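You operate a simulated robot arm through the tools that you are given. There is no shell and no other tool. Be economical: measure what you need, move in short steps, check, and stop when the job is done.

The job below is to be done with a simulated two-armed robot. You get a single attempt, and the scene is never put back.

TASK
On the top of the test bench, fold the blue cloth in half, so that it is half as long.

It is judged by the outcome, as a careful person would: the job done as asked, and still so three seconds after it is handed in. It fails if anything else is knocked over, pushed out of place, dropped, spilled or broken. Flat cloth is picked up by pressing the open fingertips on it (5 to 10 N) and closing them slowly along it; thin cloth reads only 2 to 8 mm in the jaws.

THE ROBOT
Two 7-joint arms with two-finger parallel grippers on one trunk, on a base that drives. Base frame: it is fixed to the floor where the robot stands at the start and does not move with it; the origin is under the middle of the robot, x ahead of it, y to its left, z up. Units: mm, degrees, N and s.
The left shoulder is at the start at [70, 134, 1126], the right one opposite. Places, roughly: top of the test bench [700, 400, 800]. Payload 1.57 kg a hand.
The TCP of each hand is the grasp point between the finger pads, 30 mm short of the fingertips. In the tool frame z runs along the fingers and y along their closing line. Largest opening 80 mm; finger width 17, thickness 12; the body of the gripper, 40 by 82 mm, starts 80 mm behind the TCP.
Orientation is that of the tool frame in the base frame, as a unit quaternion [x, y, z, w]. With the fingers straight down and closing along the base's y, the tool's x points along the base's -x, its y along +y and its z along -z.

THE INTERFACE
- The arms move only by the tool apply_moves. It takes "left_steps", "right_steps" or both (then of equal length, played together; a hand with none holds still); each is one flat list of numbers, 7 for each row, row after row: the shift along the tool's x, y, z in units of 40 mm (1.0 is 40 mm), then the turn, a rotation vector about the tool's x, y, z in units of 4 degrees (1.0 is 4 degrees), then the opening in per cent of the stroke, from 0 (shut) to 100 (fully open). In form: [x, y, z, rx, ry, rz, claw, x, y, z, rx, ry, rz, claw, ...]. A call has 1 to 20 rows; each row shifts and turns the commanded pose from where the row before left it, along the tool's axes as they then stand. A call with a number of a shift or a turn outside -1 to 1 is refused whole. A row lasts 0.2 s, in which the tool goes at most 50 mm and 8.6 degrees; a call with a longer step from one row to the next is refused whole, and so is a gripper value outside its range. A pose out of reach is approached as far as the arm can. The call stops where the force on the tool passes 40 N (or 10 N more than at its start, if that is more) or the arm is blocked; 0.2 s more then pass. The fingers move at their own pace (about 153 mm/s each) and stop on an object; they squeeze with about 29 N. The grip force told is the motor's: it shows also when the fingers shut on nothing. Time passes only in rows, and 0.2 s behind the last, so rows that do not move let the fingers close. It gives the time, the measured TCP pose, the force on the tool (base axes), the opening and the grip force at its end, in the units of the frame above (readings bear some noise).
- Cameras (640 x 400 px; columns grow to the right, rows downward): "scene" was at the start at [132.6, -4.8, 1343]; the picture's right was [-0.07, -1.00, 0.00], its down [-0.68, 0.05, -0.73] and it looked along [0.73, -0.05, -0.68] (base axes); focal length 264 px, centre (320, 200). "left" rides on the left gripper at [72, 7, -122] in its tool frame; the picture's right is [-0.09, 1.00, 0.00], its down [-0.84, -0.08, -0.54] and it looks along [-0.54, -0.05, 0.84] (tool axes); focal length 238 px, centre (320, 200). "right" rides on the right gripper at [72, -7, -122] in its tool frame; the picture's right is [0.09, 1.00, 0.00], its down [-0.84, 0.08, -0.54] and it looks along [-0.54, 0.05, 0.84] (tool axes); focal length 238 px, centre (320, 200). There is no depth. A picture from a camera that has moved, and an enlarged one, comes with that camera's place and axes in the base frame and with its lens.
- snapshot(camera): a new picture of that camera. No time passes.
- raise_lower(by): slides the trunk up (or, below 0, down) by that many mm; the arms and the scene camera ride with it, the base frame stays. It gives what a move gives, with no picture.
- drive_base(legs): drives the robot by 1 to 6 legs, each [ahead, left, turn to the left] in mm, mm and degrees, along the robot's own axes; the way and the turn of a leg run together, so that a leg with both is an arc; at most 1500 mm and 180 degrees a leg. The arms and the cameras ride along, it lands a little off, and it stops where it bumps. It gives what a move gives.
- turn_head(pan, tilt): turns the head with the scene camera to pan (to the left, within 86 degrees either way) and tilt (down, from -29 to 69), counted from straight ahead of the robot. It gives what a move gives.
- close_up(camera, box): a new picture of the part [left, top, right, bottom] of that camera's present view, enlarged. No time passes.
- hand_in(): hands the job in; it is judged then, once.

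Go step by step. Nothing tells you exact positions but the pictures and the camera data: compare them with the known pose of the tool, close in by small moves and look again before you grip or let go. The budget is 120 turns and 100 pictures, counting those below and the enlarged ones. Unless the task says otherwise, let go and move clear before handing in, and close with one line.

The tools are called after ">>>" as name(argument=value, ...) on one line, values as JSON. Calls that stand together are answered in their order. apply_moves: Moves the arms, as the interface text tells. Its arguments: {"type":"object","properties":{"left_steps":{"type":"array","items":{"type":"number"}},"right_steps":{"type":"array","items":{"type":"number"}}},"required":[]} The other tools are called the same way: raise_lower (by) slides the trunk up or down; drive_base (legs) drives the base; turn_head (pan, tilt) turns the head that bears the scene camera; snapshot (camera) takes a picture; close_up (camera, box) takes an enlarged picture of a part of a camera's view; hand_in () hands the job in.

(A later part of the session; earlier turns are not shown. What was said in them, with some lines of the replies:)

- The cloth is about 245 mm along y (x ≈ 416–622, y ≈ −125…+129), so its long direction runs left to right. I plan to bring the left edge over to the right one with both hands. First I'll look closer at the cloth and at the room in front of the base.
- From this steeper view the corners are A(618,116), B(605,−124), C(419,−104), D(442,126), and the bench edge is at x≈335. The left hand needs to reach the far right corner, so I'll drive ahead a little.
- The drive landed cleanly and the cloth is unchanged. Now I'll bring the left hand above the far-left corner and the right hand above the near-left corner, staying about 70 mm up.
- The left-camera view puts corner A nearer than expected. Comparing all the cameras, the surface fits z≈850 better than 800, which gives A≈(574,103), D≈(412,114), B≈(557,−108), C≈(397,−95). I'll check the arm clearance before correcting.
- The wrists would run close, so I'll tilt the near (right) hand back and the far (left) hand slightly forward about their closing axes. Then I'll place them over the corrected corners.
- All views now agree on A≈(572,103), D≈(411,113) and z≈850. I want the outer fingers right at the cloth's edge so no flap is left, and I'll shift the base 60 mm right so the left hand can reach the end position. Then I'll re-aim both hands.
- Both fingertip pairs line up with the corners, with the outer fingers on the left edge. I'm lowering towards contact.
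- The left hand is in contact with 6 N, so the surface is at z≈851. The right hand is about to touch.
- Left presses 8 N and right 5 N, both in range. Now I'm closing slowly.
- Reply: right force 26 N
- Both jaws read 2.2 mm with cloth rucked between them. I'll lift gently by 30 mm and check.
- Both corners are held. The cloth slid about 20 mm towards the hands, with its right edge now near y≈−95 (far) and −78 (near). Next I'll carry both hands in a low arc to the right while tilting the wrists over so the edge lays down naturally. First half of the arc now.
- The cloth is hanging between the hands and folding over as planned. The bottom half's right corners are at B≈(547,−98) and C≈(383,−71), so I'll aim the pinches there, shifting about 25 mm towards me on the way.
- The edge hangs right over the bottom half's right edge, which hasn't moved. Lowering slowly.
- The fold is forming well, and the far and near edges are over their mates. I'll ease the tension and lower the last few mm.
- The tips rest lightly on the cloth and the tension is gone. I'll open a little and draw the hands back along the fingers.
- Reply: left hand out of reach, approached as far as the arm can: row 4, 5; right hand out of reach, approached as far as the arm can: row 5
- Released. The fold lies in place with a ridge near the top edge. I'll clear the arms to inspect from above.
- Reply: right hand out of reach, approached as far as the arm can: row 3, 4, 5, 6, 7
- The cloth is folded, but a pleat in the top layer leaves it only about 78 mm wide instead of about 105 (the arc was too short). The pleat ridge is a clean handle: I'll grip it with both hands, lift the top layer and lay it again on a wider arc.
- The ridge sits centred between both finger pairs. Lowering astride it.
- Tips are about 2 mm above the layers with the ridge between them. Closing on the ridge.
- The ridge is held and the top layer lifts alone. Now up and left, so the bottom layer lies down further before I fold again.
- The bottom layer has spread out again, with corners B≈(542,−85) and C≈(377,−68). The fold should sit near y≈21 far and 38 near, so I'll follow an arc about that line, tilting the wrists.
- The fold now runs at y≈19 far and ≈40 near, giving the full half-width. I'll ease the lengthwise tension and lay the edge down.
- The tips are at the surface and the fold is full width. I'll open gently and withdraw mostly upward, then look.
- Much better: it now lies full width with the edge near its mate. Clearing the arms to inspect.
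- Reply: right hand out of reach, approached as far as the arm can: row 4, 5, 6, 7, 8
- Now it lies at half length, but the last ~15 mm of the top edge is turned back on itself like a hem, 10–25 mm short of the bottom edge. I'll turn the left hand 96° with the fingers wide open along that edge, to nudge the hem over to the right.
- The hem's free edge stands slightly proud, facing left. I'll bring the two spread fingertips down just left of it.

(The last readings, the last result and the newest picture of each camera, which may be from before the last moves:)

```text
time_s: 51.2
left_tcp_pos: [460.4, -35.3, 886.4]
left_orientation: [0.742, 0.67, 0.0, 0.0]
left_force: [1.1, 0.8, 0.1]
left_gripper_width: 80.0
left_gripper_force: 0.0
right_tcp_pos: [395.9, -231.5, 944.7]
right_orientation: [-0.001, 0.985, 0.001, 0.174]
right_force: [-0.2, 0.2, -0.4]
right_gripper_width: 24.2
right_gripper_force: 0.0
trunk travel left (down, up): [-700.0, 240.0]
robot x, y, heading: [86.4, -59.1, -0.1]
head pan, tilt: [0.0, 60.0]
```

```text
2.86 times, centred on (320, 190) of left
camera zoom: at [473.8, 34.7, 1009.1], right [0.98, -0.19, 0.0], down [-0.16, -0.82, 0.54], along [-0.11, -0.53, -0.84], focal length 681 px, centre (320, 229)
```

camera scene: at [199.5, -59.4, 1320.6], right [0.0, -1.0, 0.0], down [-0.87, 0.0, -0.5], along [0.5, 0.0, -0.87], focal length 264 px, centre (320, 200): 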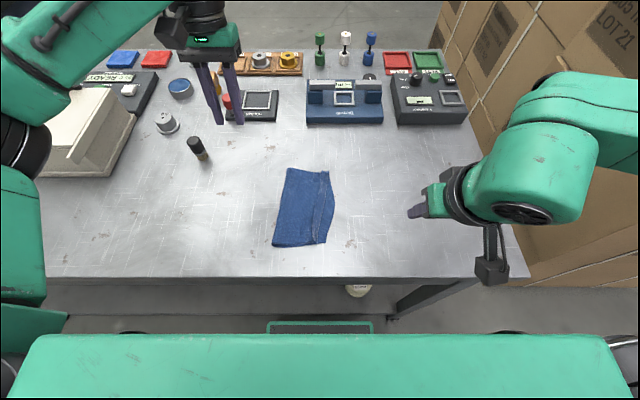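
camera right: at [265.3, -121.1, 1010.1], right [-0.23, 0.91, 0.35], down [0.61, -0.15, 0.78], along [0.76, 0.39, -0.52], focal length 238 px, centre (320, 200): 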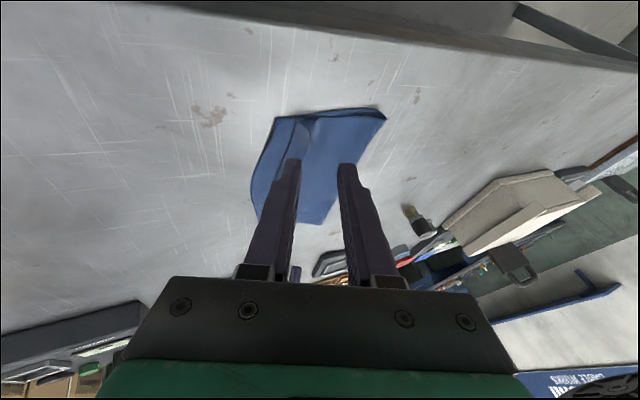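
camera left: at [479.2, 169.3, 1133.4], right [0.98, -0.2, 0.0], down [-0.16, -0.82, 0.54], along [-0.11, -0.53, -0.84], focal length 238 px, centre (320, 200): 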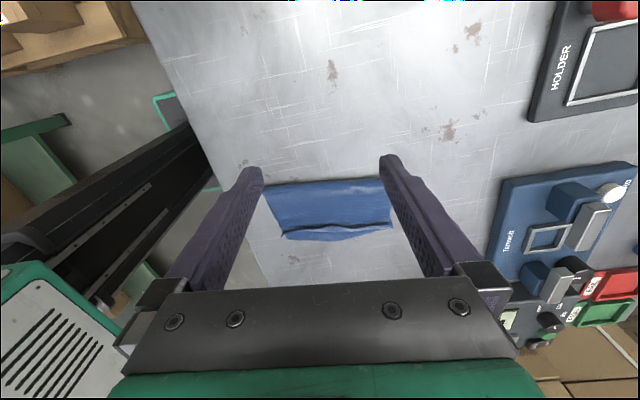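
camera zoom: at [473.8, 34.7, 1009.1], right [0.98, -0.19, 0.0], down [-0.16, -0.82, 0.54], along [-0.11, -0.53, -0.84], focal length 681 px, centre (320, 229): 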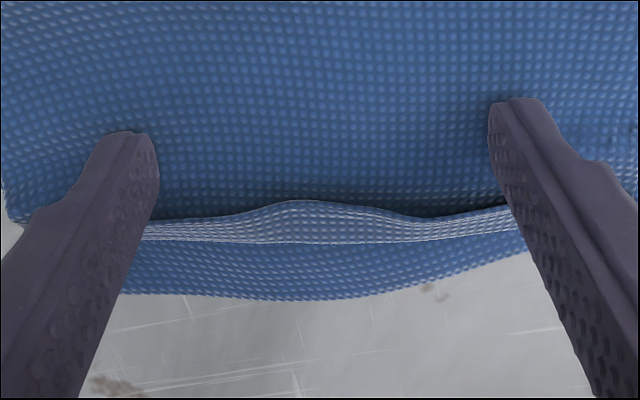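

>>> apply_moves(left_steps=[0, 0, 0.05, 0, 0, 0, 100, -0.1, 0, 0, 0, 0, 0, 100, -0.1, 0, 0, 0, 0, 0, 100, -0.1, 0, 0, 0, 0, 0, 100, -0.1, 0, 0, 0, 0, 0, 100, -0.1, 0, 0, 0, 0, 0, 100])

>>> close_up(camera="left", box=[210, 120, 430, 260])

```text
time_s: 52.6
left_tcp_pos: [458.6, -55.1, 884.1]
left_orientation: [0.743, 0.669, 0.0, 0.0]
left_force: [0.2, 0.3, 0.2]
left_gripper_width: 80.1
left_gripper_force: 0.1
right_tcp_pos: [396.2, -232.6, 944.9]
right_orientation: [-0.001, 0.985, 0.0, 0.173]
right_force: [-0.4, 0.1, -0.9]
right_gripper_width: 24.0
right_gripper_force: 0.0
trunk travel left (down, up): [-700.0, 240.0]
robot x, y, heading: [81.8, -60.6, -0.1]
head pan, tilt: [0.0, 60.0]
```

```text
2.86 times, centred on (320, 190) of left
camera zoom: at [472.1, 14.8, 1007.8], right [0.98, -0.19, 0.0], down [-0.16, -0.82, 0.54], along [-0.11, -0.53, -0.84], focal length 681 px, centre (320, 229)
```

zoom: 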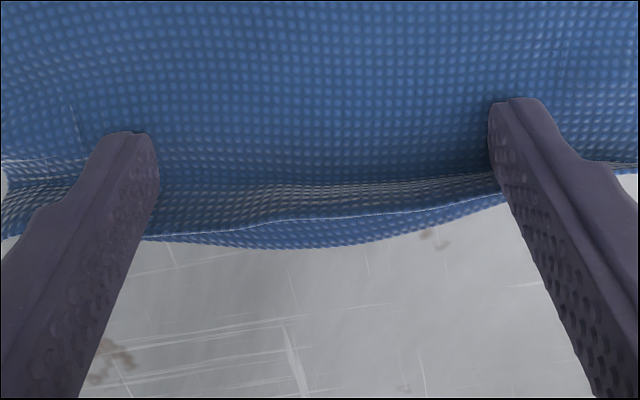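

The hem is flipping over to the right. A bit further.

>>> apply_moves(left_steps=[-0.1, 0, 0, 0, 0, 0, 100, -0.1, 0, 0, 0, 0, 0, 100, -0.1, 0, 0, 0, 0, 0, 100])

>>> close_up(camera="left", box=[210, 120, 430, 260])

```text
time_s: 53.4
left_tcp_pos: [456.0, -68.0, 885.7]
left_orientation: [0.742, 0.67, 0.0, 0.0]
left_force: [0.3, -0.2, 0.1]
left_gripper_width: 80.2
left_gripper_force: 0.1
right_tcp_pos: [395.2, -231.9, 944.7]
right_orientation: [-0.001, 0.985, -0.001, 0.174]
right_force: [-0.2, -0.3, 1.2]
right_gripper_width: 24.0
right_gripper_force: 0.1
trunk travel left (down, up): [-700.0, 240.0]
robot x, y, heading: [84.2, -62.7, -0.1]
head pan, tilt: [0.0, 60.0]
```

```text
2.86 times, centred on (320, 190) of left
camera zoom: at [469.9, 3.2, 1008.2], right [0.98, -0.19, 0.0], down [-0.16, -0.82, 0.54], along [-0.11, -0.53, -0.84], focal length 681 px, centre (320, 229)
```

zoom: 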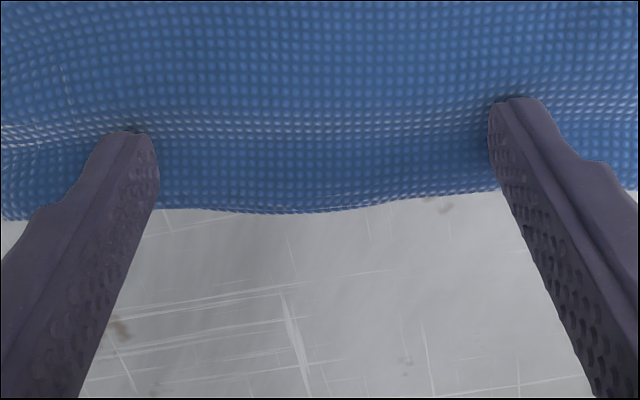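

The top edge now lies flat and meets the bottom edge. I'll lift straight up and clear away.

>>> apply_moves(left_steps=[0, 0, -0.2, 0, 0, 0, 100, 0, 0, -0.6, 0, 0, 0, 100, 0, 0, -0.8, 0, 0, 0, 100, 0, 0, -0.8, 0, 0, 0, 100, 0.8, 0, 0, 0, 0, 0, 100, 0.8, 0, 0, 0, 0, 0, 100, 0.8, 0, 0, 0, 0, 0, 100, 0.8, 0, 0, 0, 0, 0, 100, 0.8, 0, 0, 0, 0, 0, 100, 0.8, 0, 0, 0, 0, 0, 100])

>>> close_up(camera="scene", box=[250, 145, 370, 265])

>>> snapshot(camera="scene")

>>> snapshot(camera="left")

```text
time_s: 55.6
left_tcp_pos: [475.2, 126.2, 982.2]
left_orientation: [0.743, 0.669, 0.0, 0.001]
left_force: [-0.5, -1.1, 0.4]
left_gripper_width: 80.1
left_gripper_force: 0.0
right_tcp_pos: [396.0, -231.0, 944.7]
right_orientation: [-0.001, 0.985, -0.001, 0.172]
right_force: [0.0, 0.1, -0.4]
right_gripper_width: 23.9
right_gripper_force: 0.0
trunk travel left (down, up): [-700.0, 240.0]
robot x, y, heading: [84.4, -59.9, -0.0]
head pan, tilt: [0.0, 60.0]
```

```text
3.33 times, centred on (310, 205) of scene
camera zoom: at [200.1, -57.0, 1320.5], right [0.0, -1.0, 0.0], down [-0.87, 0.0, -0.5], along [0.5, 0.0, -0.87], focal length 879 px, centre (353, 183)
```

zoom: 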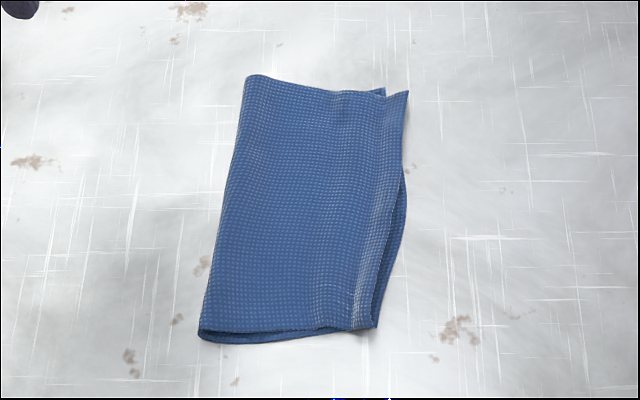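

```text
27 pictures are left
camera scene: at [200.1, -57.0, 1320.5], right [0.0, -1.0, 0.0], down [-0.87, 0.0, -0.5], along [0.5, 0.0, -0.87], focal length 264 px, centre (320, 200)
```

scene: 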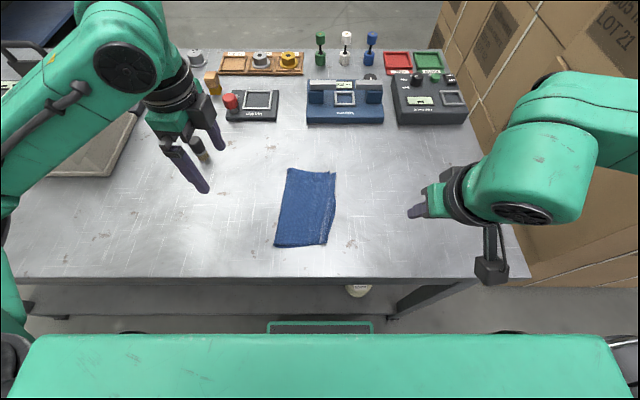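

```text
26 pictures are left
camera left: at [488.9, 196.0, 1104.7], right [0.98, -0.2, 0.0], down [-0.16, -0.82, 0.54], along [-0.11, -0.53, -0.84], focal length 238 px, centre (320, 200)
```

left: 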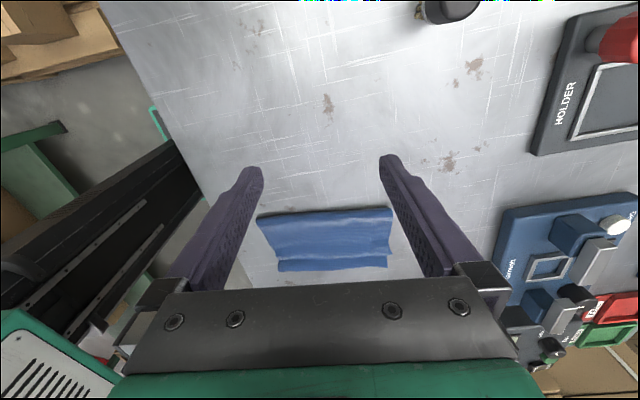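

The cloth lies neatly folded in half: the edges meet within about 10 mm, nothing else has moved, and both hands are clear. Handing in.

>>> hand_in()

```text
The job is handed in.
```

I folded the blue cloth in half on the test bench, left edge over right, so it is half its original length. The two edges meet within about 10 mm, and nothing else was knocked over or moved.
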